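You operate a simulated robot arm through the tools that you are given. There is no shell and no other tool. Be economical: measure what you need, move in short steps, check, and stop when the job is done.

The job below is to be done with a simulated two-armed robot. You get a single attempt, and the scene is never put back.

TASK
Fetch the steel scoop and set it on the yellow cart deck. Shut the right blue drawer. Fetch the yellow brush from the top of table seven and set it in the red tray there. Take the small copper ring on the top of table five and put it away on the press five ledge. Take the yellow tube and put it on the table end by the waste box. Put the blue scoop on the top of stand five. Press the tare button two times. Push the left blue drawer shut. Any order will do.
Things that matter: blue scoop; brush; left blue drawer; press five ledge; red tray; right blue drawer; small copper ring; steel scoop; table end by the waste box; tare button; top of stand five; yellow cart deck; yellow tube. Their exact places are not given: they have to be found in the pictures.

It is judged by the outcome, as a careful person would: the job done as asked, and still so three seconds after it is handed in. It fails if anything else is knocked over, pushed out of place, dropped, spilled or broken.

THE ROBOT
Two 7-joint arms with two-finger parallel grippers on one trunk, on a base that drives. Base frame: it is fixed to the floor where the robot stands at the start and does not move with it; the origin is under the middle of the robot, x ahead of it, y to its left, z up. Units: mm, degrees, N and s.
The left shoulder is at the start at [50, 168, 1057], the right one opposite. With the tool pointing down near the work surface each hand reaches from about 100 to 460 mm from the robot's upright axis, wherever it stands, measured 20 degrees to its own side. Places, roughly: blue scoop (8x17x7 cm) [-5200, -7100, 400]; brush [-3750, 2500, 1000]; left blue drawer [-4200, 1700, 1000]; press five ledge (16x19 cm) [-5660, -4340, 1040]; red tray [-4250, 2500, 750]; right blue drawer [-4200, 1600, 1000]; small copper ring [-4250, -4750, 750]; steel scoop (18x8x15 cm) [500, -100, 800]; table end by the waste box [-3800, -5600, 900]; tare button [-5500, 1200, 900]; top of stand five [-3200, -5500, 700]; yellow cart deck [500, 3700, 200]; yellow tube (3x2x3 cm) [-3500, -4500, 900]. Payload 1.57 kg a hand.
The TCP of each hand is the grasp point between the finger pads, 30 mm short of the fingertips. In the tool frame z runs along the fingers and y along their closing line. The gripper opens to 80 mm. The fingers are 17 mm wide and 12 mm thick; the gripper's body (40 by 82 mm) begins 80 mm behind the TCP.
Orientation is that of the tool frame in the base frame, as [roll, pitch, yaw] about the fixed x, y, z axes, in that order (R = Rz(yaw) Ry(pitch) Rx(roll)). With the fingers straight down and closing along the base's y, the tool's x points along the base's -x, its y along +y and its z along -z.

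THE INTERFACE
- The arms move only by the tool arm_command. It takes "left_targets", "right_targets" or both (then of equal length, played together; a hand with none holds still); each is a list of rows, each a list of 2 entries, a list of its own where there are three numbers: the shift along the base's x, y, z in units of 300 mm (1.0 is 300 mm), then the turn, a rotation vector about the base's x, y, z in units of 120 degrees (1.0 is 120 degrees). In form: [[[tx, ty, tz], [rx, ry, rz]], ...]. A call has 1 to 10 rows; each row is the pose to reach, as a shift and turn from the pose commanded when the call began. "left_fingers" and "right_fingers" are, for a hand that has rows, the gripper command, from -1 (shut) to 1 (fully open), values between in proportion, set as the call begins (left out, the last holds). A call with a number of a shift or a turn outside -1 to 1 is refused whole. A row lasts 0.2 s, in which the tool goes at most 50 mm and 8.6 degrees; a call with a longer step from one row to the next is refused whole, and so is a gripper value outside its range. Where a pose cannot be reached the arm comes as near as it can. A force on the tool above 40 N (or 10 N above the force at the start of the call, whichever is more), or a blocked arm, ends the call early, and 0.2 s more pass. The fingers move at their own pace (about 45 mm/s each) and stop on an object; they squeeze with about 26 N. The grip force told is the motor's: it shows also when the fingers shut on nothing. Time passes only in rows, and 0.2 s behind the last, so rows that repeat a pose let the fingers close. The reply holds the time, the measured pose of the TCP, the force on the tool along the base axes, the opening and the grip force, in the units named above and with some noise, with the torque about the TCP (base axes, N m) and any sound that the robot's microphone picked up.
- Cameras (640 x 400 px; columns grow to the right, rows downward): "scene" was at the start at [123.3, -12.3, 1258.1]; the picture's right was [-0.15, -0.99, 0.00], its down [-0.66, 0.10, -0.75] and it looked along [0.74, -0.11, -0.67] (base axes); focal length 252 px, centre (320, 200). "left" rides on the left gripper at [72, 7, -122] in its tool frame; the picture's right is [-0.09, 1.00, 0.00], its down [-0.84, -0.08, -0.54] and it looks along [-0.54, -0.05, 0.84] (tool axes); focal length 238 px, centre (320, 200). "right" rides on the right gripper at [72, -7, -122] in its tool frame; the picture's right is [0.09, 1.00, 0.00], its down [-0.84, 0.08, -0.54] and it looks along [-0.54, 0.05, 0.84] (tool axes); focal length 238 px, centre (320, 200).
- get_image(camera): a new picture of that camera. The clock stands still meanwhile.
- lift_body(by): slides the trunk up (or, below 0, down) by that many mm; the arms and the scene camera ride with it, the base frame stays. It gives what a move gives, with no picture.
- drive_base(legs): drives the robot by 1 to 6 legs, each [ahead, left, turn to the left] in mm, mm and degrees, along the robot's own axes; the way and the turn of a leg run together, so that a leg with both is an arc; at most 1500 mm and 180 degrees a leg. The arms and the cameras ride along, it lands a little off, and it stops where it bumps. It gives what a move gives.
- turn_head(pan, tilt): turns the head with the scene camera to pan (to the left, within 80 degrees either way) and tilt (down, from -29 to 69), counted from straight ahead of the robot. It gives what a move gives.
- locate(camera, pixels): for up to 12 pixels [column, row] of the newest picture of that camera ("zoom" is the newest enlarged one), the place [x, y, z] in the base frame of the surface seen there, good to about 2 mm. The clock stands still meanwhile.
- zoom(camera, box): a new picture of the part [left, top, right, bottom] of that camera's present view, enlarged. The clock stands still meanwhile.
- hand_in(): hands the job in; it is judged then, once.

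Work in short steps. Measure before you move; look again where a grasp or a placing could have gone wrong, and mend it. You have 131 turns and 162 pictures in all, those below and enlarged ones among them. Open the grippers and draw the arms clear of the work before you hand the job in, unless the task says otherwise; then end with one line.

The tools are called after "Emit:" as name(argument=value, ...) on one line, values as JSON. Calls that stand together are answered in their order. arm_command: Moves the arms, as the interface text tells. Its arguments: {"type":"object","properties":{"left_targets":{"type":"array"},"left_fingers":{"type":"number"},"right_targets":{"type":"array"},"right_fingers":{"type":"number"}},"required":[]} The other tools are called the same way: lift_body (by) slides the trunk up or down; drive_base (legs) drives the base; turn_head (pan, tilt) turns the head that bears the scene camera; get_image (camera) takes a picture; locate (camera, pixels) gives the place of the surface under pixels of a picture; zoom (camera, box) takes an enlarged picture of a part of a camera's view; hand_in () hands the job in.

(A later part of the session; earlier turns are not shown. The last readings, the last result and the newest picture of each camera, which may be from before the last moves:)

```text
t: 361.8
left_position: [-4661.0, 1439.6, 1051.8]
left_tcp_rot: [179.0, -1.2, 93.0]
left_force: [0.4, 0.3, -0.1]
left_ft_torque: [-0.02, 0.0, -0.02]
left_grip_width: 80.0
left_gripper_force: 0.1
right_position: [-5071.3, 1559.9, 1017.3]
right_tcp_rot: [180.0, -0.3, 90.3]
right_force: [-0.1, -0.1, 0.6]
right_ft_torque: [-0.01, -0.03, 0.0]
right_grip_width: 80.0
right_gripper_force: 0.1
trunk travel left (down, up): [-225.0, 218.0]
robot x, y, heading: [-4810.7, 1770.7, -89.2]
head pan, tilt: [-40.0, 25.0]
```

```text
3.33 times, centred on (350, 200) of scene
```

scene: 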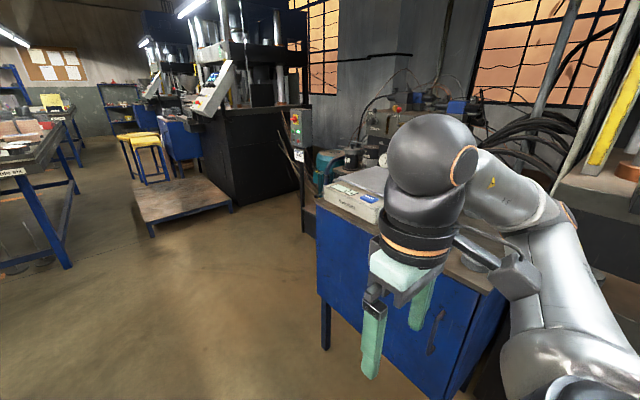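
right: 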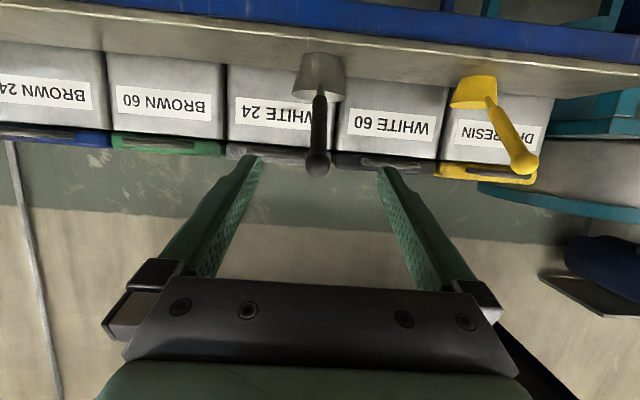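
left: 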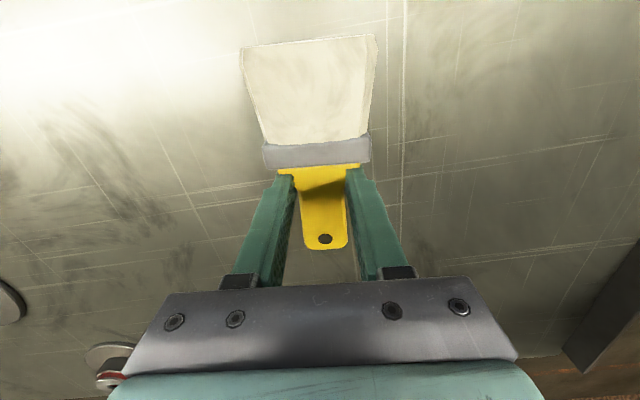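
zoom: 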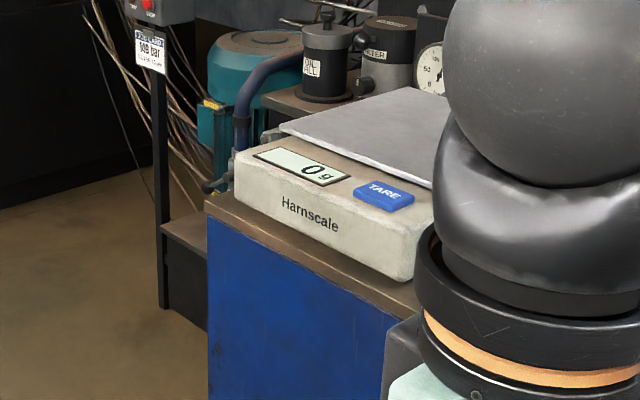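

Tare button is at (-5454, 1191, 948), cabinet front face x≈-5420. I drive to face it (heading -x) so that it lies slightly left, and shut the left fingers.

Emit:
drive_base(legs=[[465, 0, 0], [0, 0, -91], [150, 0, 0]])

Emit:
turn_head(pan=10, tilt=40)

Emit:
arm_command(left_targets=[[[0, 0, 0], [0, 0, 0]], [[0, 0, 0], [0, 0, 0]], [[0, 0, 0], [0, 0, 0]], [[0, 0, 0], [0, 0, 0]], [[0, 0, 0], [0, 0, 0]]], left_fingers=-1)

Emit:
get_image(camera="scene")

```text
t: 369.6
left_position: [-5300.6, 1181.0, 1052.0]
left_tcp_rot: [179.0, -1.2, -0.8]
left_force: [0.4, -0.3, 0.8]
left_ft_torque: [-0.02, -0.02, 0.03]
left_grip_width: 80.1
left_gripper_force: 0.0
right_position: [-5152.9, 1580.7, 1016.5]
right_tcp_rot: [-180.0, -0.2, -3.4]
right_force: [-0.6, 0.1, -0.3]
right_ft_torque: [0.01, -0.02, -0.02]
right_grip_width: 79.9
right_gripper_force: 0.0
trunk travel left (down, up): [-225.0, 218.0]
robot x, y, heading: [-4954.7, 1310.7, 176.6]
head pan, tilt: [-40.0, 25.0]
```

```text
t: 370.8
left_position: [-5299.2, 1181.0, 1051.9]
left_tcp_rot: [179.1, -1.1, -0.8]
left_force: [0.3, 0.6, -0.2]
left_ft_torque: [0.01, -0.03, -0.01]
left_grip_width: 80.0
left_gripper_force: 0.1
right_position: [-5154.1, 1579.5, 1017.1]
right_tcp_rot: [-179.9, -0.2, -3.5]
right_force: [0.0, -0.3, -0.1]
right_ft_torque: [0.02, -0.01, -0.02]
right_grip_width: 80.0
right_gripper_force: 0.0
trunk travel left (down, up): [-225.0, 218.0]
robot x, y, heading: [-4957.1, 1312.8, 176.9]
head pan, tilt: [10.0, 40.0]
```

```text
t: 372.0
left_position: [-5299.7, 1179.8, 1052.5]
left_tcp_rot: [179.0, -1.1, -0.8]
left_force: [0.8, 0.5, -0.3]
left_ft_torque: [0.01, 0.01, 0.0]
left_grip_width: 0.0
left_gripper_force: 14.6
right_position: [-5153.5, 1580.9, 1018.2]
right_tcp_rot: [-180.0, -0.2, -3.6]
right_force: [-0.5, 0.3, -0.6]
right_ft_torque: [0.01, 0.01, -0.02]
right_grip_width: 80.0
right_gripper_force: 0.0
trunk travel left (down, up): [-225.0, 218.0]
robot x, y, heading: [-4957.4, 1311.4, 177.1]
head pan, tilt: [10.0, 40.0]
```

```text
95 pictures are left
```

scene: 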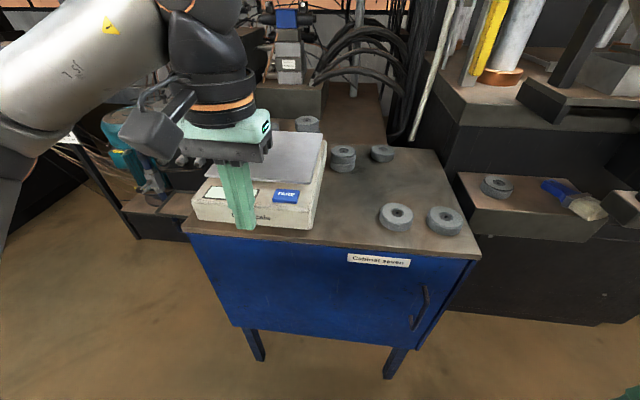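

Emit:
locate(camera="scene", pixels=[[285, 196], [278, 196], [294, 196], [286, 191], [285, 201], [280, 205], [285, 170], [240, 222]])

```text
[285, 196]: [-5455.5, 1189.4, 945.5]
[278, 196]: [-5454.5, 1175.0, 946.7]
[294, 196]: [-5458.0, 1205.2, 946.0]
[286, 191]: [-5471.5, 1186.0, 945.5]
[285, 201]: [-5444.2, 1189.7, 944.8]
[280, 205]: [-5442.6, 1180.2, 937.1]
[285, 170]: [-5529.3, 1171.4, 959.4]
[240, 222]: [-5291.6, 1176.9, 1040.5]
```

Button centre (-5456, 1189, 946). I bring the closed fingertips 15 mm above it.

Emit:
arm_command(left_targets=[[[-0.13, 0.01, 0], [0, 0, 0]], [[-0.26, 0.02, 0], [0, 0, 0]], [[-0.39, 0.03, -0.03], [0, 0, 0]], [[-0.51, 0.031, -0.1], [0, 0, 0]], [[-0.51, 0.031, -0.205], [0, 0, 0]], [[-0.51, 0.031, -0.205], [0, 0, 0]]])

Emit:
zoom(camera="scene", box=[180, 120, 360, 240])

Emit:
get_image(camera="left")

```text
t: 373.4
left_position: [-5453.3, 1189.1, 988.6]
left_tcp_rot: [179.0, -1.1, -0.8]
left_force: [0.2, 0.0, -0.1]
left_ft_torque: [0.02, -0.02, -0.02]
left_grip_width: 0.0
left_gripper_force: 21.1
right_position: [-5152.6, 1580.4, 1018.7]
right_tcp_rot: [180.0, -0.2, -3.4]
right_force: [1.0, -0.9, -0.3]
right_ft_torque: [0.0, 0.04, 0.0]
right_grip_width: 79.8
right_gripper_force: 0.1
trunk travel left (down, up): [-225.0, 218.0]
robot x, y, heading: [-4955.3, 1308.6, 176.9]
head pan, tilt: [10.0, 40.0]
```

```text
3.33 times, centred on (270, 180) of scene
```

zoom: 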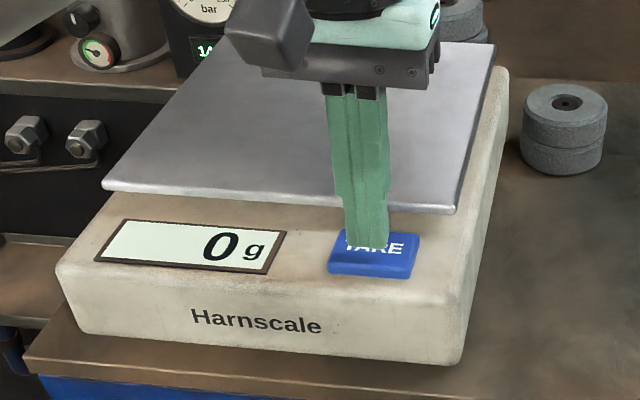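

```text
93 pictures are left
```

left: 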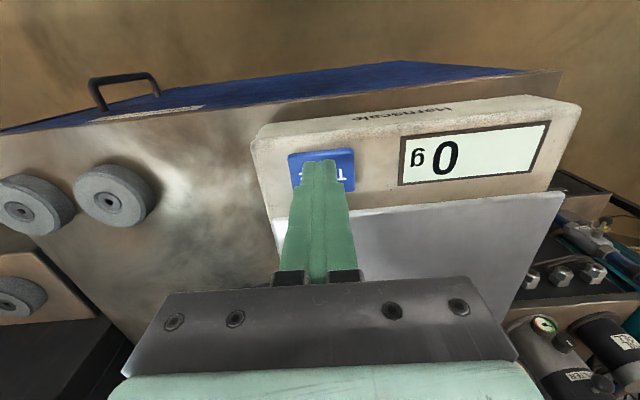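

Fingertip is over the button. First press: down about 16 mm and back up, listening for a click.

Emit:
arm_command(left_targets=[[[0.012, 0, -0.035], [0, 0, 0]], [[0.012, 0, -0.048], [0, 0, 0]], [[0.012, 0, -0.055], [0, 0, 0]]])

```text
t: 374.2
left_position: [-5448.6, 1189.3, 973.6]
left_tcp_rot: [179.1, -1.1, -0.8]
left_force: [-1.5, -0.9, 3.1]
left_ft_torque: [-0.05, 0.08, 0.02]
left_grip_width: 0.0
left_gripper_force: 21.8
right_position: [-5152.3, 1580.6, 1018.2]
right_tcp_rot: [-180.0, -0.1, -3.4]
right_force: [0.1, -1.1, -0.7]
right_ft_torque: [0.01, -0.01, 0.0]
right_grip_width: 80.0
right_gripper_force: 0.0
trunk travel left (down, up): [-225.0, 218.0]
robot x, y, heading: [-4956.7, 1308.1, 176.9]
head pan, tilt: [10.0, 40.0]
heard: click
```

A click, with 3 N. I lift off fully, then press again to the same depth.

Emit:
arm_command(left_targets=[[[0, 0, 0.03], [0, 0, 0]], [[0, 0, 0.055], [0, 0, 0]], [[0, 0, 0.055], [0, 0, 0]]])

Emit:
arm_command(left_targets=[[[0, 0, -0.035], [0, 0, 0]], [[0, 0, -0.048], [0, 0, 0]], [[0, 0, -0.056], [0, 0, 0]]])

Emit:
arm_command(left_targets=[[[0, 0, 0.06], [0, 0, 0]], [[0, 0, 0.16], [0, 0, 0]], [[0.13, 0, 0.28], [0, 0, 0]], [[0.27, 0, 0.3], [0, 0, 0]], [[0.41, 0, 0.3], [0, 0, 0]], [[0.53, 0, 0.3], [0, 0, 0]]])

```text
t: 375.0
left_position: [-5449.4, 1190.3, 990.3]
left_tcp_rot: [179.0, -1.2, -0.8]
left_force: [-0.3, -0.7, -0.8]
left_ft_torque: [0.02, -0.02, 0.01]
left_grip_width: 0.0
left_gripper_force: 21.2
right_position: [-5154.2, 1580.0, 1018.0]
right_tcp_rot: [179.9, -0.2, -3.5]
right_force: [0.2, -0.2, 0.5]
right_ft_torque: [-0.01, 0.0, -0.02]
right_grip_width: 80.1
right_gripper_force: 0.1
trunk travel left (down, up): [-225.0, 218.0]
robot x, y, heading: [-4958.6, 1306.8, 176.8]
head pan, tilt: [10.0, 40.0]
```

```text
t: 375.8
left_position: [-5448.8, 1190.6, 975.2]
left_tcp_rot: [179.1, -1.1, -1.0]
left_force: [0.3, 0.2, 1.5]
left_ft_torque: [0.04, 0.04, -0.03]
left_grip_width: 0.1
left_gripper_force: 20.9
right_position: [-5151.9, 1579.6, 1018.0]
right_tcp_rot: [180.0, -0.3, -3.5]
right_force: [-0.8, -0.4, -0.2]
right_ft_torque: [0.0, 0.01, 0.01]
right_grip_width: 80.1
right_gripper_force: 0.1
trunk travel left (down, up): [-225.0, 218.0]
robot x, y, heading: [-4957.6, 1307.2, 176.9]
head pan, tilt: [10.0, 40.0]
heard: click
```

```text
refused: row 3 steps farther than a row can; nothing moved
```

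Second click heard. I lift off and draw back, then turn round to face the drawers.

Emit:
arm_command(left_targets=[[[0, 0, 0.06], [0, 0, 0]], [[0, 0, 0.16], [0, 0, 0]], [[0.08, 0, 0.27], [0, 0, 0]], [[0.22, 0, 0.3], [0, 0, 0]], [[0.36, 0, 0.3], [0, 0, 0]], [[0.5, 0, 0.3], [0, 0, 0]], [[0.6, 0, 0.3], [0, 0, 0]]])

Emit:
drive_base(legs=[[0, 0, -177], [0, 350, 0]])

Emit:
turn_head(pan=0, tilt=35)

Emit:
get_image(camera="scene")

```text
t: 377.4
left_position: [-5268.4, 1189.7, 1065.4]
left_tcp_rot: [178.9, -1.2, -0.8]
left_force: [0.2, -0.5, 0.1]
left_ft_torque: [0.01, -0.01, -0.02]
left_grip_width: 0.0
left_gripper_force: 21.3
right_position: [-5154.0, 1579.6, 1017.9]
right_tcp_rot: [-180.0, -0.3, -3.5]
right_force: [0.0, -1.0, 0.1]
right_ft_torque: [-0.02, 0.0, -0.02]
right_grip_width: 79.9
right_gripper_force: 0.1
trunk travel left (down, up): [-225.0, 218.0]
robot x, y, heading: [-4956.6, 1311.4, 176.8]
head pan, tilt: [10.0, 40.0]
```

```text
t: 388.3
left_position: [-4654.2, 1802.2, 1066.6]
left_tcp_rot: [179.1, -1.2, -177.9]
left_force: [0.6, 0.0, 0.4]
left_ft_torque: [-0.01, 0.01, 0.01]
left_grip_width: 0.0
left_gripper_force: 21.5
right_position: [-4749.4, 1405.5, 1017.7]
right_tcp_rot: [-180.0, -0.3, 179.4]
right_force: [-0.3, 0.1, -0.5]
right_ft_torque: [0.01, -0.02, 0.04]
right_grip_width: 80.2
right_gripper_force: 0.1
trunk travel left (down, up): [-225.0, 218.0]
robot x, y, heading: [-4958.2, 1666.1, 0.1]
head pan, tilt: [10.0, 40.0]
```

```text
t: 389.0
left_position: [-4655.3, 1800.6, 1065.2]
left_tcp_rot: [179.0, -1.2, -177.8]
left_force: [-0.1, 0.0, -0.6]
left_ft_torque: [-0.01, 0.02, 0.03]
left_grip_width: 0.2
left_gripper_force: 21.3
right_position: [-4750.8, 1406.5, 1016.7]
right_tcp_rot: [-180.0, -0.2, 179.5]
right_force: [0.3, -0.8, -0.1]
right_ft_torque: [-0.04, 0.02, 0.0]
right_grip_width: 80.2
right_gripper_force: 0.0
trunk travel left (down, up): [-225.0, 218.0]
robot x, y, heading: [-4952.5, 1663.0, -0.1]
head pan, tilt: [0.0, 35.0]
```

```text
92 pictures are left
```

scene: 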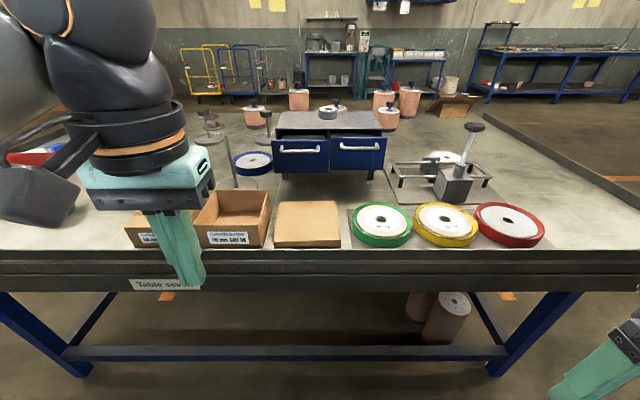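

The two blue drawer fronts show at (300,158) and (358,155). I measure fronts, handles and the things on the way.

Emit:
locate(camera="scene", pixels=[[300, 162], [300, 149], [276, 160], [326, 160], [358, 162], [358, 147], [335, 160], [382, 160], [325, 130], [305, 225], [320, 255], [420, 330]])

Emit:
zoom(camera="scene", box=[220, 90, 420, 200])

```text
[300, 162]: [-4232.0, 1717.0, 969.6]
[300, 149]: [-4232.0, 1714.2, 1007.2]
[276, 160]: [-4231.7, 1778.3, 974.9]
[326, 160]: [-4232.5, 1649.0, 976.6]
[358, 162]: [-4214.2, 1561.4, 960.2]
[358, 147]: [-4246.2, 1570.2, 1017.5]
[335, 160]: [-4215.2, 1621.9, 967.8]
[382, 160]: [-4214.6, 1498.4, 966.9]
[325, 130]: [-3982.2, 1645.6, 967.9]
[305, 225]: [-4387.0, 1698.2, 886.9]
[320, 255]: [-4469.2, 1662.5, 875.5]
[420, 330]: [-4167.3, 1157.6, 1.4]
```

```text
3.20 times, centred on (320, 145) of scene
```

zoom: 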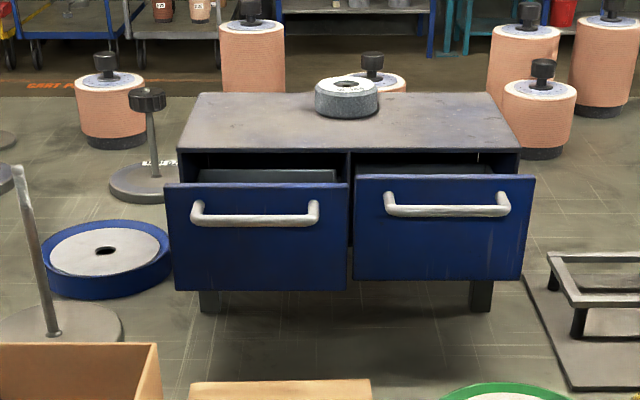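

Fronts: left x -4232 (y≈1715), right x -4214 (y≈1560), handles ~30 mm proud at z≈1005; cabinet face ≈ -4145. I drive 270 mm closer, shut the right fingers and line the left finger up before the left handle.

Emit:
drive_base(legs=[[272, 0, 0]])

Emit:
arm_command(left_targets=[[[0.0, -0.1, -0.02], [0, 0, 0]], [[0.0, -0.2, -0.06], [0, 0, 0]], [[0.0, -0.283, -0.12], [0, 0, 0]], [[0.08, -0.283, -0.185], [0, 0, 0]], [[0.2, -0.283, -0.185], [0, 0, 0]], [[0.25, -0.283, -0.185], [0, 0, 0]]], right_targets=[[[0, 0, 0], [0, 0, 0]], [[0, 0.05, 0], [0, 0, 0]], [[0, 0.15, 0], [0, 0, 0]], [[0, 0.25, 0], [0, 0, 0]], [[0, 0.35, 0], [0, 0, 0]], [[0, 0.4, 0], [0, 0, 0]]], right_fingers=-1)

Emit:
turn_head(pan=0, tilt=45)

Emit:
get_image(camera="scene")

```text
t: 390.9
left_position: [-4389.6, 1800.3, 1066.1]
left_tcp_rot: [179.0, -1.1, -178.0]
left_force: [-0.1, 0.4, -0.2]
left_ft_torque: [-0.02, 0.0, 0.01]
left_grip_width: 0.0
left_gripper_force: 21.0
right_position: [-4486.7, 1405.0, 1018.4]
right_tcp_rot: [-179.9, -0.2, 179.4]
right_force: [0.0, 0.8, -0.4]
right_ft_torque: [-0.03, -0.01, 0.01]
right_grip_width: 80.0
right_gripper_force: 0.3
trunk travel left (down, up): [-225.0, 218.0]
robot x, y, heading: [-4692.4, 1662.7, -0.1]
head pan, tilt: [0.0, 35.0]
```

```text
t: 392.3
left_position: [-4313.7, 1715.1, 1012.1]
left_tcp_rot: [178.9, -1.2, -178.1]
left_force: [-0.6, -0.4, 0.8]
left_ft_torque: [0.01, -0.02, 0.0]
left_grip_width: 0.2
left_gripper_force: 20.9
right_position: [-4486.5, 1524.4, 1017.1]
right_tcp_rot: [-179.9, -0.2, 179.3]
right_force: [0.4, 0.2, -0.2]
right_ft_torque: [0.01, 0.03, -0.03]
right_grip_width: 0.0
right_gripper_force: 21.3
trunk travel left (down, up): [-225.0, 218.0]
robot x, y, heading: [-4692.3, 1664.7, -0.3]
head pan, tilt: [0.0, 35.0]
```

```text
t: 393.0
left_position: [-4314.2, 1714.0, 1012.9]
left_tcp_rot: [179.0, -1.1, -178.0]
left_force: [-0.6, -0.3, 0.7]
left_ft_torque: [-0.01, 0.0, -0.01]
left_grip_width: 0.0
left_gripper_force: 21.6
right_position: [-4487.1, 1523.5, 1018.3]
right_tcp_rot: [180.0, -0.3, 179.2]
right_force: [0.9, 0.0, 0.0]
right_ft_torque: [0.0, -0.01, -0.01]
right_grip_width: 0.0
right_gripper_force: 21.1
trunk travel left (down, up): [-225.0, 218.0]
robot x, y, heading: [-4695.1, 1665.1, -0.1]
head pan, tilt: [0.0, 45.0]
```

```text
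90 pictures are left
```

scene: 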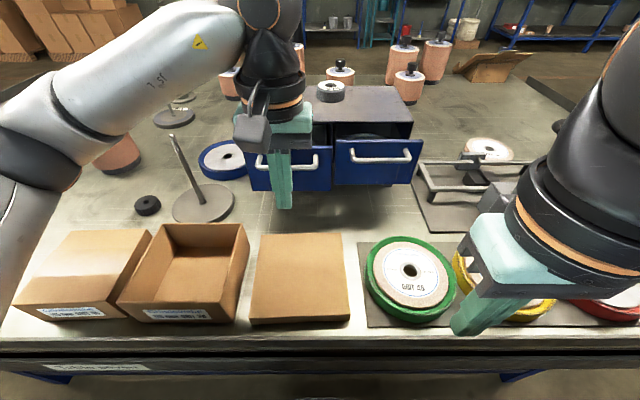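

The left finger is before the left handle. I push +x by 100 mm in 20 mm steps and read the force.

Emit:
arm_command(left_targets=[[[0.07, 0, 0], [0, 0, 0]], [[0.14, 0, 0], [0, 0, 0]], [[0.2, 0, 0], [0, 0, 0]], [[0.25, 0, 0], [0, 0, 0]], [[0.3, 0, 0], [0, 0, 0]], [[0.34, 0, 0], [0, 0, 0]]])

Emit:
zoom(camera="scene", box=[220, 70, 440, 220])

```text
t: 394.4
left_position: [-4212.4, 1715.1, 1010.1]
left_tcp_rot: [179.0, -1.0, -178.0]
left_force: [-0.2, -0.2, 0.3]
left_ft_torque: [-0.02, 0.01, -0.02]
left_grip_width: 0.0
left_gripper_force: 21.4
right_position: [-4486.6, 1524.0, 1016.1]
right_tcp_rot: [-179.9, -0.1, 179.4]
right_force: [-0.1, 0.4, 0.5]
right_ft_torque: [0.01, 0.0, -0.02]
right_grip_width: 0.0
right_gripper_force: 21.4
trunk travel left (down, up): [-225.0, 218.0]
robot x, y, heading: [-4693.8, 1667.5, -0.4]
head pan, tilt: [0.0, 45.0]
```

```text
2.67 times, centred on (330, 145) of scene
```

zoom: 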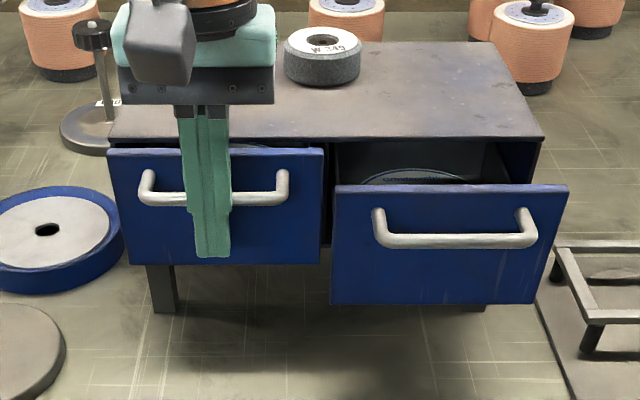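

The left drawer slides easily and is nearly shut. I push on by small steps.

Emit:
arm_command(left_targets=[[[0.03, 0, 0], [0, 0, 0]], [[0.05, 0, 0], [0, 0, 0]], [[0.065, 0, 0], [0, 0, 0]]])

Emit:
zoom(camera="scene", box=[220, 70, 440, 220])

```text
t: 395.2
left_position: [-4202.8, 1713.6, 1010.3]
left_tcp_rot: [178.5, -2.3, -178.7]
left_force: [-13.3, 3.8, 1.6]
left_ft_torque: [0.11, -0.06, -0.06]
left_grip_width: 0.0
left_gripper_force: 21.4
right_position: [-4488.5, 1524.5, 1016.8]
right_tcp_rot: [-179.9, -0.1, 179.4]
right_force: [-0.3, 0.8, -0.9]
right_ft_torque: [-0.02, 0.01, -0.01]
right_grip_width: 0.1
right_gripper_force: 21.3
trunk travel left (down, up): [-225.0, 218.0]
robot x, y, heading: [-4695.0, 1663.9, -0.2]
head pan, tilt: [0.0, 45.0]
stopped in row 3 (left hand): the force on the tool passed its limit at 44 N (the readings are from after the stop); the commanded pose is now the measured one
```

```text
2.67 times, centred on (330, 145) of scene
```

zoom: 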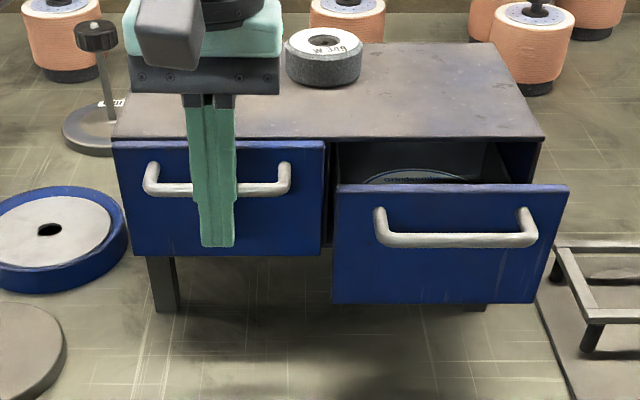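

The left drawer is flush. I draw the left hand back and bring the right finger before the right handle, then push likewise.

Emit:
arm_command(left_targets=[[[-0.1, 0, 0], [0, 0, 0]], [[-0.22, 0, 0.05], [0, 0, 0]], [[-0.35, 0.05, 0.1], [0, 0, 0]], [[-0.48, 0.1, 0.15], [0, 0, 0]], [[-0.6, 0.15, 0.2], [0, 0, 0]], [[-0.6, 0.2, 0.2], [0, 0, 0]]], right_targets=[[[0, 0, 0], [0, 0, 0]], [[0, 0.06, 0], [0, 0, 0]], [[0.15, 0.12, -0.02], [0, 0, 0]], [[0.3, 0.12, -0.02], [0, 0, 0]], [[0.45, 0.12, -0.02], [0, 0, 0]], [[0.6, 0.12, -0.02], [0, 0, 0]]])

Emit:
arm_command(right_targets=[[[0.07, 0, 0], [0, 0, 0]], [[0.13, 0, 0], [0, 0, 0]], [[0.19, 0, 0], [0, 0, 0]], [[0.25, 0, 0], [0, 0, 0]], [[0.29, 0, 0], [0, 0, 0]]])

Emit:
arm_command(right_targets=[[[0.025, 0, 0], [0, 0, 0]], [[0.045, 0, 0], [0, 0, 0]], [[0.06, 0, 0], [0, 0, 0]], [[0.075, 0, 0], [0, 0, 0]]])

Emit:
zoom(camera="scene", box=[220, 70, 440, 220])

```text
t: 396.6
left_position: [-4378.1, 1773.4, 1069.7]
left_tcp_rot: [178.7, -2.1, -178.6]
left_force: [-0.6, 0.5, -0.4]
left_ft_torque: [0.04, 0.03, 0.01]
left_grip_width: 0.1
left_gripper_force: 20.9
right_position: [-4305.7, 1560.0, 1009.2]
right_tcp_rot: [180.0, -0.1, 179.4]
right_force: [0.6, -0.5, 0.3]
right_ft_torque: [0.01, -0.02, 0.0]
right_grip_width: 0.0
right_gripper_force: 21.4
trunk travel left (down, up): [-225.0, 218.0]
robot x, y, heading: [-4695.7, 1665.2, -0.3]
head pan, tilt: [0.0, 45.0]
```

```text
t: 397.8
left_position: [-4376.9, 1773.9, 1069.2]
left_tcp_rot: [178.8, -2.1, -178.6]
left_force: [-0.5, -0.6, -0.9]
left_ft_torque: [0.01, -0.01, 0.01]
left_grip_width: 0.0
left_gripper_force: 21.5
right_position: [-4219.7, 1559.3, 1011.4]
right_tcp_rot: [-179.9, -0.2, 179.3]
right_force: [0.2, 0.6, 0.6]
right_ft_torque: [-0.03, 0.01, -0.02]
right_grip_width: 0.0
right_gripper_force: 21.3
trunk travel left (down, up): [-225.0, 218.0]
robot x, y, heading: [-4690.6, 1667.3, -0.3]
head pan, tilt: [0.0, 45.0]
```

```text
t: 398.8
left_position: [-4379.6, 1772.0, 1070.1]
left_tcp_rot: [178.7, -2.0, -178.6]
left_force: [-0.1, 0.6, 0.4]
left_ft_torque: [0.02, 0.01, -0.02]
left_grip_width: 0.1
left_gripper_force: 21.8
right_position: [-4200.6, 1559.3, 1011.2]
right_tcp_rot: [-180.0, -0.4, 179.6]
right_force: [-25.9, -2.6, -5.3]
right_ft_torque: [0.21, -0.02, -0.07]
right_grip_width: 0.0
right_gripper_force: 21.1
trunk travel left (down, up): [-225.0, 218.0]
robot x, y, heading: [-4692.3, 1665.2, -0.3]
head pan, tilt: [0.0, 45.0]
```

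```text
2.67 times, centred on (330, 145) of scene
```

zoom: 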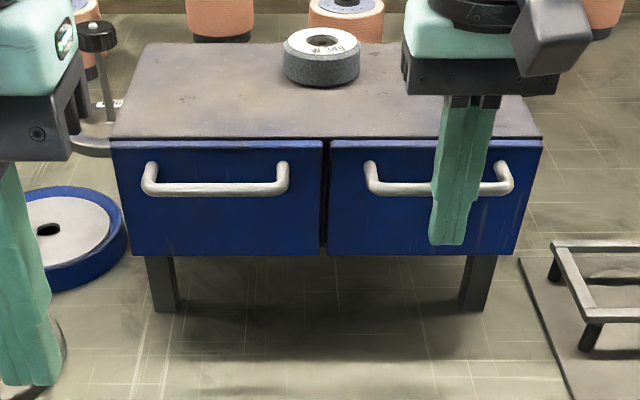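

Both drawers are flush. I draw the right hand back and drive out round the table's end into the main aisle, heading south.

Emit:
arm_command(right_targets=[[[-0.1, 0, 0], [0, 0, 0]], [[-0.22, 0, 0.04], [0, 0, 0]], [[-0.36, -0.05, 0.08], [0, 0, 0]], [[-0.5, -0.1, 0.12], [0, 0, 0]], [[-0.64, -0.15, 0.16], [0, 0, 0]], [[-0.78, -0.2, 0.2], [0, 0, 0]], [[-0.9, -0.25, 0.2], [0, 0, 0]]], left_targets=[[[0, 0, 0], [0, 0, 0]], [[0, 0, 0], [0, 0, 0]], [[0, 0, 0], [0, 0, 0]], [[0, 0.05, 0], [0, 0, 0]], [[0, 0.1, 0], [0, 0, 0]], [[0, 0.15, 0], [0, 0, 0]], [[0, 0.2, 0], [0, 0, 0]]], left_fingers=1, right_fingers=1)

Emit:
drive_base(legs=[[-130, 0, 0], [0, 1500, 0], [0, 150, 0], [1500, 0, 0], [1000, 0, 0], [0, 0, -90]])

Emit:
turn_head(pan=0, tilt=15)

Emit:
get_image(camera="scene")

```text
t: 400.4
left_position: [-4379.3, 1833.5, 1070.1]
left_tcp_rot: [178.7, -2.0, -178.6]
left_force: [0.5, 0.4, 0.4]
left_ft_torque: [0.02, -0.04, 0.03]
left_grip_width: 80.1
left_gripper_force: 0.1
right_position: [-4467.7, 1486.3, 1071.8]
right_tcp_rot: [180.0, -0.2, 179.4]
right_force: [-0.4, -0.1, -0.3]
right_ft_torque: [-0.04, 0.03, 0.0]
right_grip_width: 79.7
right_gripper_force: 0.1
trunk travel left (down, up): [-225.0, 218.0]
robot x, y, heading: [-4694.3, 1667.2, -0.3]
head pan, tilt: [0.0, 45.0]
```

```text
t: 431.9
left_position: [-2143.7, 3000.1, 1069.9]
left_tcp_rot: [178.7, -2.0, 91.8]
left_force: [0.0, -0.1, 0.1]
left_ft_torque: [0.01, -0.01, -0.01]
left_grip_width: 80.0
left_gripper_force: 0.1
right_position: [-2491.1, 3086.9, 1069.9]
right_tcp_rot: [-180.0, -0.3, 89.7]
right_force: [0.3, 0.3, 0.1]
right_ft_torque: [0.05, -0.03, -0.02]
right_grip_width: 80.1
right_gripper_force: 0.1
trunk travel left (down, up): [-225.0, 218.0]
robot x, y, heading: [-2311.5, 3314.8, -90.0]
head pan, tilt: [0.0, 45.0]
```

```text
t: 432.9
left_position: [-2142.8, 2999.4, 1070.0]
left_tcp_rot: [178.7, -1.9, 91.6]
left_force: [-0.4, -0.4, 0.2]
left_ft_torque: [-0.01, 0.01, 0.01]
left_grip_width: 80.0
left_gripper_force: 0.0
right_position: [-2490.2, 3087.4, 1071.2]
right_tcp_rot: [180.0, -0.2, 89.7]
right_force: [0.4, 0.7, -0.1]
right_ft_torque: [-0.01, -0.02, -0.03]
right_grip_width: 80.0
right_gripper_force: 0.0
trunk travel left (down, up): [-225.0, 218.0]
robot x, y, heading: [-2311.9, 3318.2, -90.1]
head pan, tilt: [0.0, 15.0]
```

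```text
86 pictures are left
```

scene: 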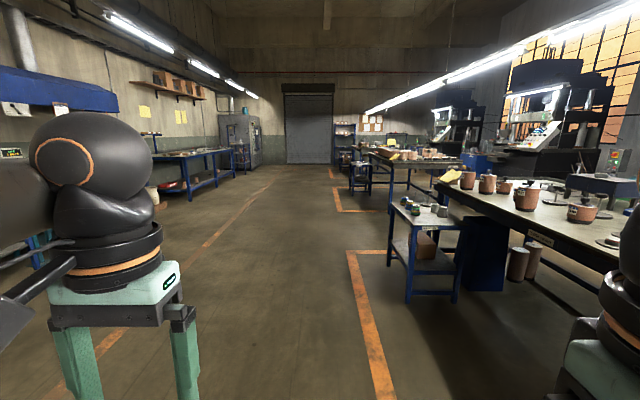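

The main aisle is clear. I drive south to y≈-4000 near x≈-2000 and turn to face the table five area.

Emit:
drive_base(legs=[[1500, 300, 0], [1500, 0, 0], [1500, 0, 0], [1500, 0, 0], [1400, 0, 0], [0, 0, -60]])

Emit:
get_image(camera="scene")

```text
refused: leg 1 is longer than a leg can be; nothing moved
```

```text
85 pictures are left
```

scene: 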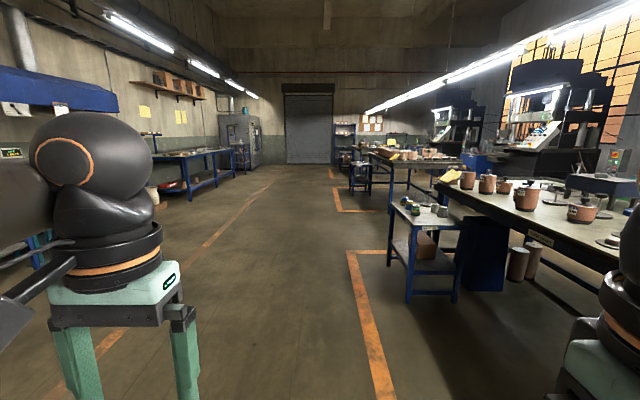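

The first leg was a hair too long (1530 mm); I shorten it.

Emit:
drive_base(legs=[[1450, 300, 0], [1500, 0, 0], [1500, 0, 0], [1500, 0, 0], [1400, 0, 0], [0, 0, -60]])

Emit:
get_image(camera="scene")

```text
t: 470.1
left_position: [-2185.9, -4227.2, 1069.0]
left_tcp_rot: [178.6, -2.2, 31.0]
left_force: [0.3, 0.2, 0.5]
left_ft_torque: [-0.04, 0.05, -0.03]
left_grip_width: 80.1
left_gripper_force: 0.0
right_position: [-2281.5, -3882.0, 1070.8]
right_tcp_rot: [179.9, -0.3, 28.9]
right_force: [-0.7, -0.4, 0.0]
right_ft_torque: [0.01, 0.0, -0.01]
right_grip_width: 79.9
right_gripper_force: 0.1
trunk travel left (down, up): [-225.0, 218.0]
robot x, y, heading: [-1996.0, -3922.8, -150.6]
head pan, tilt: [0.0, 15.0]
```

```text
84 pictures are left
```

scene: 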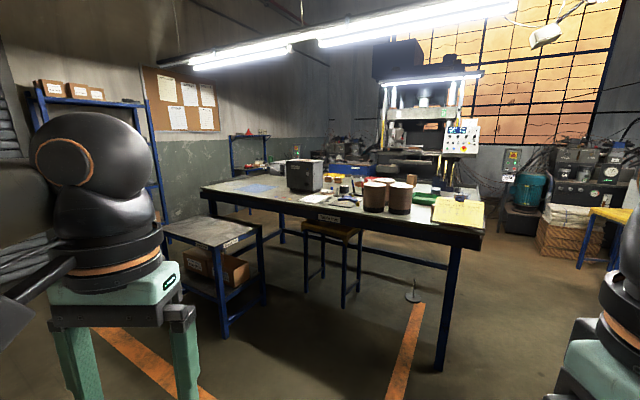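

Table five with items, stand five at (210,235) on the left. I zoom on the table and measure.

Emit:
zoom(camera="scene", box=[190, 140, 350, 240])

Emit:
zoom(camera="scene", box=[330, 90, 500, 250])

Emit:
locate(camera="scene", pixels=[[210, 232], [170, 235], [255, 230], [250, 187], [305, 175], [385, 195], [460, 210], [478, 238], [215, 187], [335, 205], [395, 175], [270, 165]])

```text
4.00 times, centred on (270, 190) of scene
```

zoom: 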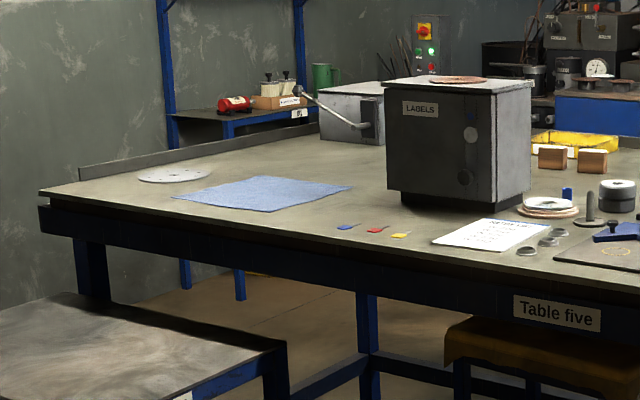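

```text
2.50 times, centred on (415, 170) of scene
```

zoom: 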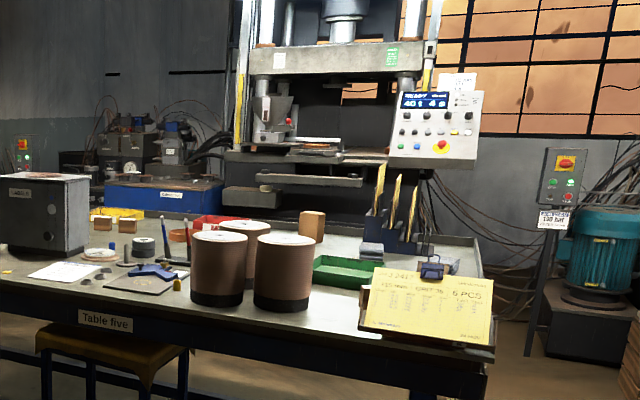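

```text
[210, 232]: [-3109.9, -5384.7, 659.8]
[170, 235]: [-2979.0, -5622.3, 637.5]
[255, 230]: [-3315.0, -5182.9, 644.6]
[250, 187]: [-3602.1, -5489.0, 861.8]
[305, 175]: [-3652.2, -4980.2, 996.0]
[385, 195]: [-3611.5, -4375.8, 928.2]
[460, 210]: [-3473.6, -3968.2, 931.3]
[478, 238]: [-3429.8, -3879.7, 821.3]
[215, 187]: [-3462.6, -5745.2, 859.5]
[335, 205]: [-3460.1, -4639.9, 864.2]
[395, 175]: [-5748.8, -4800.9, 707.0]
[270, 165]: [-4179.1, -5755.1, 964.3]
```

I check the odd thing on the floor at (413,292) and the stool before coming closer.

Emit:
locate(camera="scene", pixels=[[413, 299], [413, 283], [330, 228], [345, 300], [307, 290], [358, 240]])

Emit:
drive_base(legs=[[0, 0, -29.4], [700, 350, 0]])

Emit:
turn_head(pan=0, tilt=25)

Emit:
get_image(camera="scene")

```text
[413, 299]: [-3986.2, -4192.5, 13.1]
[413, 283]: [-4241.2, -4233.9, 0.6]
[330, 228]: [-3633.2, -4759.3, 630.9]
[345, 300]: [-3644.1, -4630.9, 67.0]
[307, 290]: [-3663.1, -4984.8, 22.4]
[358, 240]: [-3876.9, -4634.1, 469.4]
```

```text
t: 475.7
left_position: [-3024.0, -4434.2, 1070.7]
left_tcp_rot: [178.7, -2.1, 0.5]
left_force: [0.4, 0.6, 0.1]
left_ft_torque: [-0.02, -0.02, -0.01]
left_grip_width: 80.1
left_gripper_force: 0.1
right_position: [-2931.0, -4088.2, 1071.2]
right_tcp_rot: [179.9, -0.2, -1.7]
right_force: [-0.2, 0.2, 0.1]
right_ft_torque: [0.0, 0.01, -0.01]
right_grip_width: 80.2
right_gripper_force: 0.0
trunk travel left (down, up): [-225.0, 218.0]
robot x, y, heading: [-2703.5, -4272.3, 178.8]
head pan, tilt: [0.0, 15.0]
```

```text
t: 476.5
left_position: [-3024.1, -4433.8, 1069.3]
left_tcp_rot: [178.7, -2.0, 0.5]
left_force: [0.3, -0.2, 0.0]
left_ft_torque: [0.02, 0.03, -0.01]
left_grip_width: 80.0
left_gripper_force: 0.1
right_position: [-2931.6, -4089.0, 1070.3]
right_tcp_rot: [179.9, -0.2, -1.7]
right_force: [0.7, -0.4, -0.4]
right_ft_torque: [-0.03, 0.02, 0.02]
right_grip_width: 79.7
right_gripper_force: 0.0
trunk travel left (down, up): [-225.0, 218.0]
robot x, y, heading: [-2705.1, -4271.0, 178.7]
head pan, tilt: [0.0, 25.0]
```

```text
81 pictures are left
```

scene: 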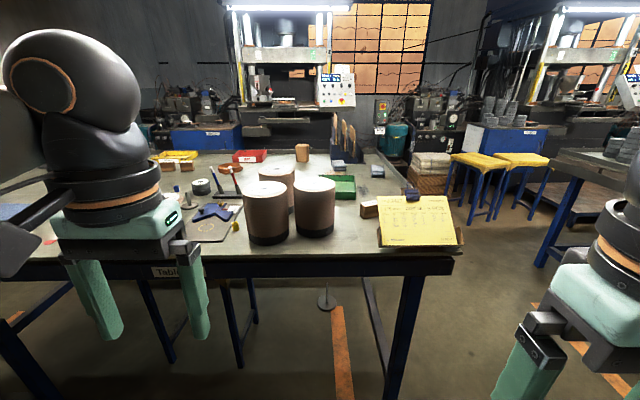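

I zoom on the table's left part, where a small yellow thing shows at (235,225).

Emit:
zoom(camera="scene", box=[130, 140, 270, 260])

Emit:
zoom(camera="scene", box=[220, 60, 400, 210])

Emit:
locate(camera="scene", pixels=[[236, 224], [215, 212], [200, 187], [215, 225], [302, 150], [340, 185], [270, 240], [250, 155], [290, 118], [320, 118], [280, 125]])

```text
3.33 times, centred on (200, 200) of scene
```

zoom: 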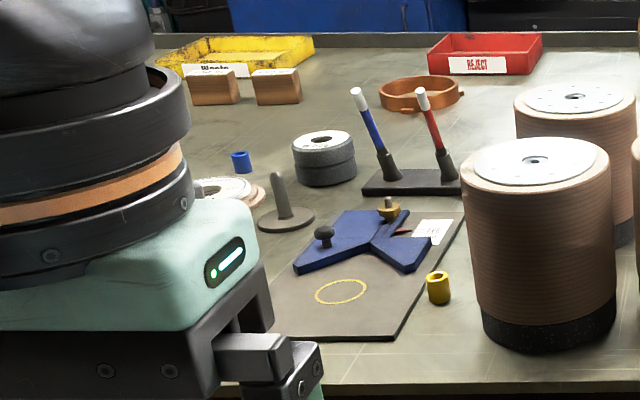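

```text
2.67 times, centred on (310, 135) of scene
```

zoom: 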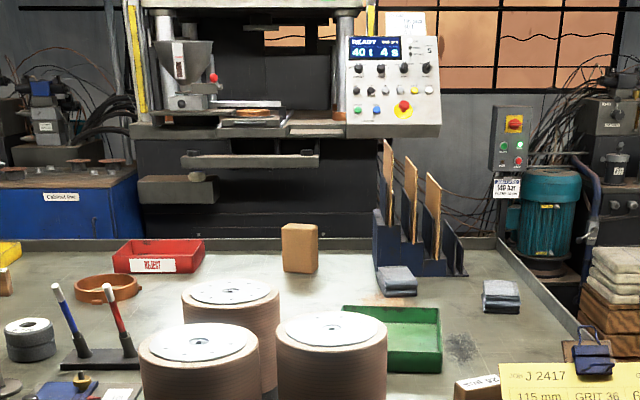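

```text
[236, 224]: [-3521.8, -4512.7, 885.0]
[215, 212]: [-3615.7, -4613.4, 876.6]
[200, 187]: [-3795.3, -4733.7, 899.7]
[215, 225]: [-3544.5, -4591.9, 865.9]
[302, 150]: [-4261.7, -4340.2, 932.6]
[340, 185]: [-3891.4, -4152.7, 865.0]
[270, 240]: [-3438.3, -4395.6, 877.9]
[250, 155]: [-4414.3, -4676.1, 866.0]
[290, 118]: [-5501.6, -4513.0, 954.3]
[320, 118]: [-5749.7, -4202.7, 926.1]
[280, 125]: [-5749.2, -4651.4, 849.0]
```

The yellow tube is a small sleeve standing at (-3522, -4513, top ~890) close beside a roll; the copper ring lies near (-4250,-4680). I drive up to the tube and bring the left hand above it.

Emit:
drive_base(legs=[[350, 130, 1.3]])

Emit:
arm_command(left_targets=[[[-0.1, 0, 0], [0, 0, 0]], [[-0.2, 0.0, 0], [0, 0, 0]], [[-0.3, 0.0, -0.05], [0, 0, 0]], [[-0.4, 0, -0.15], [0, 0, 0]], [[-0.43, 0.0, -0.27], [0, 0, 0]]])

Emit:
get_image(camera="left")

```text
t: 478.8
left_position: [-3374.0, -4567.7, 1070.0]
left_tcp_rot: [178.7, -2.1, 1.8]
left_force: [-0.2, -0.7, 0.7]
left_ft_torque: [-0.02, -0.02, -0.05]
left_grip_width: 80.0
left_gripper_force: 0.0
right_position: [-3287.0, -4221.5, 1070.8]
right_tcp_rot: [-180.0, -0.1, -0.2]
right_force: [0.3, 0.8, 0.4]
right_ft_torque: [-0.01, -0.02, -0.02]
right_grip_width: 80.1
right_gripper_force: 0.0
trunk travel left (down, up): [-225.0, 218.0]
robot x, y, heading: [-3062.2, -4397.7, -179.9]
head pan, tilt: [0.0, 25.0]
```

```text
t: 480.0
left_position: [-3502.0, -4569.4, 988.2]
left_tcp_rot: [178.8, -2.1, 1.9]
left_force: [-0.7, 0.4, -0.8]
left_ft_torque: [0.01, 0.04, 0.02]
left_grip_width: 79.7
left_gripper_force: 0.0
right_position: [-3288.4, -4221.3, 1072.0]
right_tcp_rot: [-179.9, -0.2, -0.3]
right_force: [0.4, 0.2, -0.1]
right_ft_torque: [0.01, -0.01, -0.01]
right_grip_width: 79.7
right_gripper_force: 0.2
trunk travel left (down, up): [-225.0, 218.0]
robot x, y, heading: [-3059.3, -4401.4, -179.5]
head pan, tilt: [0.0, 25.0]
```

```text
78 pictures are left
```

left: 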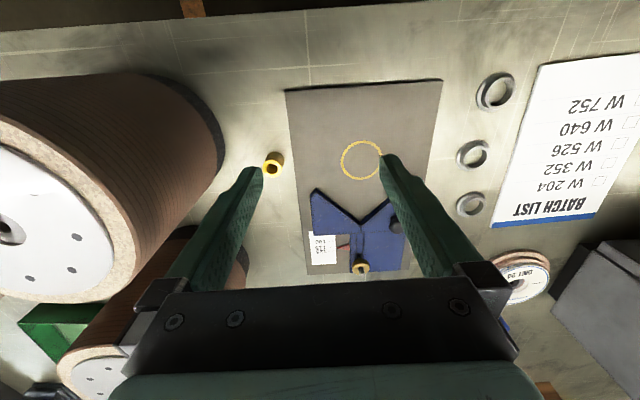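

Emit:
locate(camera="left", pixels=[[273, 170], [269, 163], [279, 163], [264, 158], [220, 140], [45, 160], [60, 220], [292, 160], [300, 90], [155, 100]])

```text
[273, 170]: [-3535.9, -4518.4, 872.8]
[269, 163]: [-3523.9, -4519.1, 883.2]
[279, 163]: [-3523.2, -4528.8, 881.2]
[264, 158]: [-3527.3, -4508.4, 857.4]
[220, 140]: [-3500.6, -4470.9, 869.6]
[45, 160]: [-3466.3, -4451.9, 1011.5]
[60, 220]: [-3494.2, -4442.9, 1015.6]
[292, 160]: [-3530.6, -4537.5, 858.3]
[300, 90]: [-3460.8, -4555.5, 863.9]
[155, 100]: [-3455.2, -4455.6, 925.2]
```

The roll is tall (top 1015) and its side is only ~48 mm from the tube's centre, so I use the right hand turned -84° (narrow side and camera away from the roll). First I clear the left hand and shift the base left.

Emit:
arm_command(left_targets=[[[0.0, -0.05, 0.12], [0, 0, 0]], [[0.05, -0.05, 0.26], [0, 0, 0]], [[0.2, -0.05, 0.3], [0, 0, 0]], [[0.35, -0.05, 0.3], [0, 0, 0]], [[0.5, -0.05, 0.3], [0, 0, 0]], [[0.6, -0.05, 0.3], [0, 0, 0]]])

Emit:
drive_base(legs=[[0, 240, -0.4]])

Emit:
arm_command(right_targets=[[[-0.08, 0, 0], [0, 0, -0.07]], [[-0.16, 0, 0], [0, 0, -0.14]], [[-0.24, 0, 0], [0, 0, -0.21]], [[-0.32, -0.03, 0], [0, 0, -0.28]], [[-0.4, -0.06, 0], [0, 0, -0.35]], [[-0.48, -0.1, 0], [0, 0, -0.42]], [[-0.56, -0.14, 0], [0, 0, -0.49]], [[-0.64, -0.18, 0], [0, 0, -0.56]], [[-0.72, -0.2, 0], [0, 0, -0.63]], [[-0.79, -0.21, 0], [0, 0, -0.7]]])

Emit:
get_image(camera="right")

```text
t: 481.4
left_position: [-3321.5, -4584.7, 1081.0]
left_tcp_rot: [178.7, -2.0, 1.9]
left_force: [0.2, 0.0, 0.1]
left_ft_torque: [0.01, -0.02, -0.02]
left_grip_width: 79.8
left_gripper_force: 0.1
right_position: [-3287.0, -4221.5, 1070.6]
right_tcp_rot: [-179.9, -0.2, -0.2]
right_force: [0.4, 1.4, 0.1]
right_ft_torque: [-0.01, 0.0, 0.0]
right_grip_width: 80.0
right_gripper_force: 0.1
trunk travel left (down, up): [-225.0, 218.0]
robot x, y, heading: [-3057.9, -4397.2, -180.0]
head pan, tilt: [0.0, 25.0]
```

```text
t: 484.1
left_position: [-3322.6, -4821.3, 1081.6]
left_tcp_rot: [178.7, -2.1, 1.4]
left_force: [-0.4, 0.6, 0.6]
left_ft_torque: [0.0, -0.03, -0.03]
left_grip_width: 80.0
left_gripper_force: 0.0
right_position: [-3286.4, -4457.9, 1070.8]
right_tcp_rot: [-179.9, -0.2, -0.7]
right_force: [-0.9, 0.6, -0.3]
right_ft_torque: [-0.02, 0.03, -0.02]
right_grip_width: 80.1
right_gripper_force: 0.0
trunk travel left (down, up): [-225.0, 218.0]
robot x, y, heading: [-3061.2, -4633.6, 180.0]
head pan, tilt: [0.0, 25.0]
```

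```text
t: 486.4
left_position: [-3325.4, -4822.1, 1080.9]
left_tcp_rot: [178.8, -2.1, 1.4]
left_force: [-0.3, -0.4, 0.5]
left_ft_torque: [-0.02, -0.01, 0.0]
left_grip_width: 80.1
left_gripper_force: 0.1
right_position: [-3524.7, -4522.2, 1071.3]
right_tcp_rot: [179.9, -0.1, -84.7]
right_force: [-0.3, 0.1, -0.1]
right_ft_torque: [-0.01, 0.04, 0.04]
right_grip_width: 80.1
right_gripper_force: 0.2
trunk travel left (down, up): [-225.0, 218.0]
robot x, y, heading: [-3058.8, -4640.4, 179.9]
head pan, tilt: [0.0, 25.0]
```

```text
77 pictures are left
```

right: 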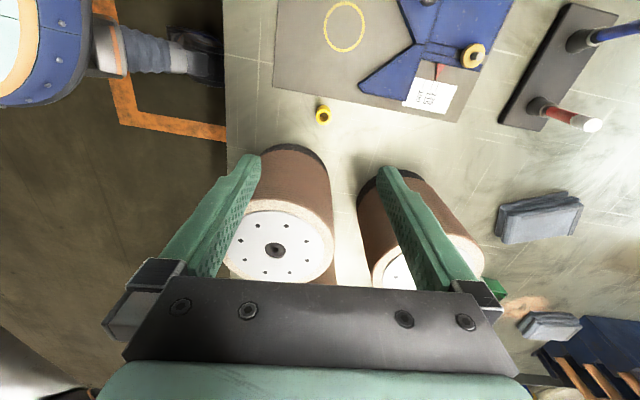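

The rotation worked. I measure the tube (324,115) and the rolls from here.

Emit:
locate(camera="right", pixels=[[324, 115], [317, 112], [331, 117], [324, 107], [324, 122], [290, 150], [275, 210], [320, 222], [380, 180], [400, 240], [340, 110]])

```text
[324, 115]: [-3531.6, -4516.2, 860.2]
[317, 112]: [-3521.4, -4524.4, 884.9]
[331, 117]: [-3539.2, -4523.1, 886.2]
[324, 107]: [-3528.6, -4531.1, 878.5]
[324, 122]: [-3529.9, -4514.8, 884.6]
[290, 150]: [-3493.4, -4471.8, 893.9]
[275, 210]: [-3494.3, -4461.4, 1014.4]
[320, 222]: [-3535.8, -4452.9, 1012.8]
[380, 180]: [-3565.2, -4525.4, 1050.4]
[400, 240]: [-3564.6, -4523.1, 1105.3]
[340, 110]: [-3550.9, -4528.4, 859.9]
```

Tube centre (-3530, -4522), top 885. I descend to z≈935 first with fingers at ~60 mm, and check the roll clearance.

Emit:
arm_command(right_targets=[[[-0.016, -0.008, -0.15], [0, 0, 0]], [[-0.016, -0.008, -0.3], [0, 0, 0]], [[-0.016, -0.008, -0.45], [0, 0, 0]], [[-0.016, -0.008, -0.45], [0, 0, 0]]], right_fingers=0.5)

Emit:
turn_head(pan=-15, tilt=40)

Emit:
zoom(camera="scene", box=[220, 60, 440, 240])

Emit:
get_image(camera="right")

```text
t: 487.4
left_position: [-3324.0, -4822.0, 1080.1]
left_tcp_rot: [178.7, -2.0, 1.3]
left_force: [0.1, -0.3, 0.3]
left_ft_torque: [-0.02, 0.01, 0.0]
left_grip_width: 80.0
left_gripper_force: 0.0
right_position: [-3525.4, -4523.1, 936.7]
right_tcp_rot: [179.9, -0.2, -84.7]
right_force: [-0.6, -0.6, 0.3]
right_ft_torque: [0.0, 0.01, 0.01]
right_grip_width: 59.9
right_gripper_force: 0.1
trunk travel left (down, up): [-225.0, 218.0]
robot x, y, heading: [-3055.1, -4633.9, 179.8]
head pan, tilt: [0.0, 25.0]
```

```text
t: 488.1
left_position: [-3324.4, -4821.8, 1081.4]
left_tcp_rot: [178.6, -2.0, 1.4]
left_force: [0.2, 0.1, -0.1]
left_ft_torque: [0.02, 0.01, -0.03]
left_grip_width: 80.0
left_gripper_force: 0.2
right_position: [-3525.1, -4523.2, 938.0]
right_tcp_rot: [-179.9, -0.1, -84.7]
right_force: [-0.3, 0.1, 0.2]
right_ft_torque: [0.05, -0.02, -0.02]
right_grip_width: 59.9
right_gripper_force: 0.0
trunk travel left (down, up): [-225.0, 218.0]
robot x, y, heading: [-3056.9, -4634.0, 179.7]
head pan, tilt: [-15.0, 40.0]
```

```text
2.22 times, centred on (330, 150) of scene
```

zoom: 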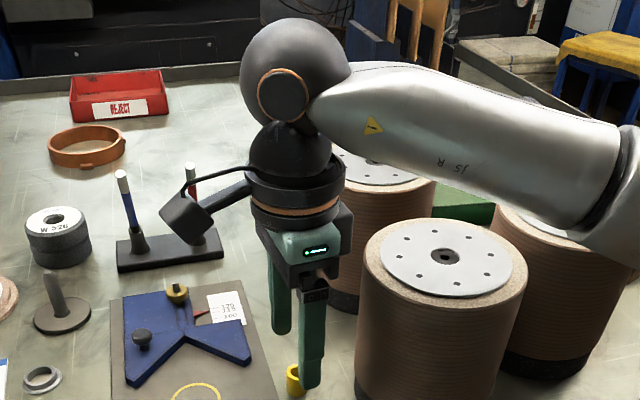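

```text
75 pictures are left
```

right: 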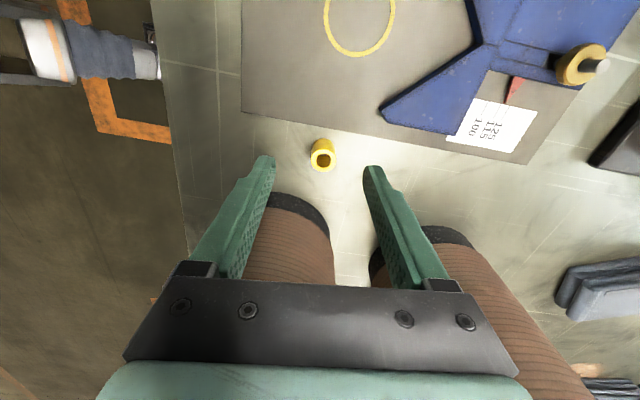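

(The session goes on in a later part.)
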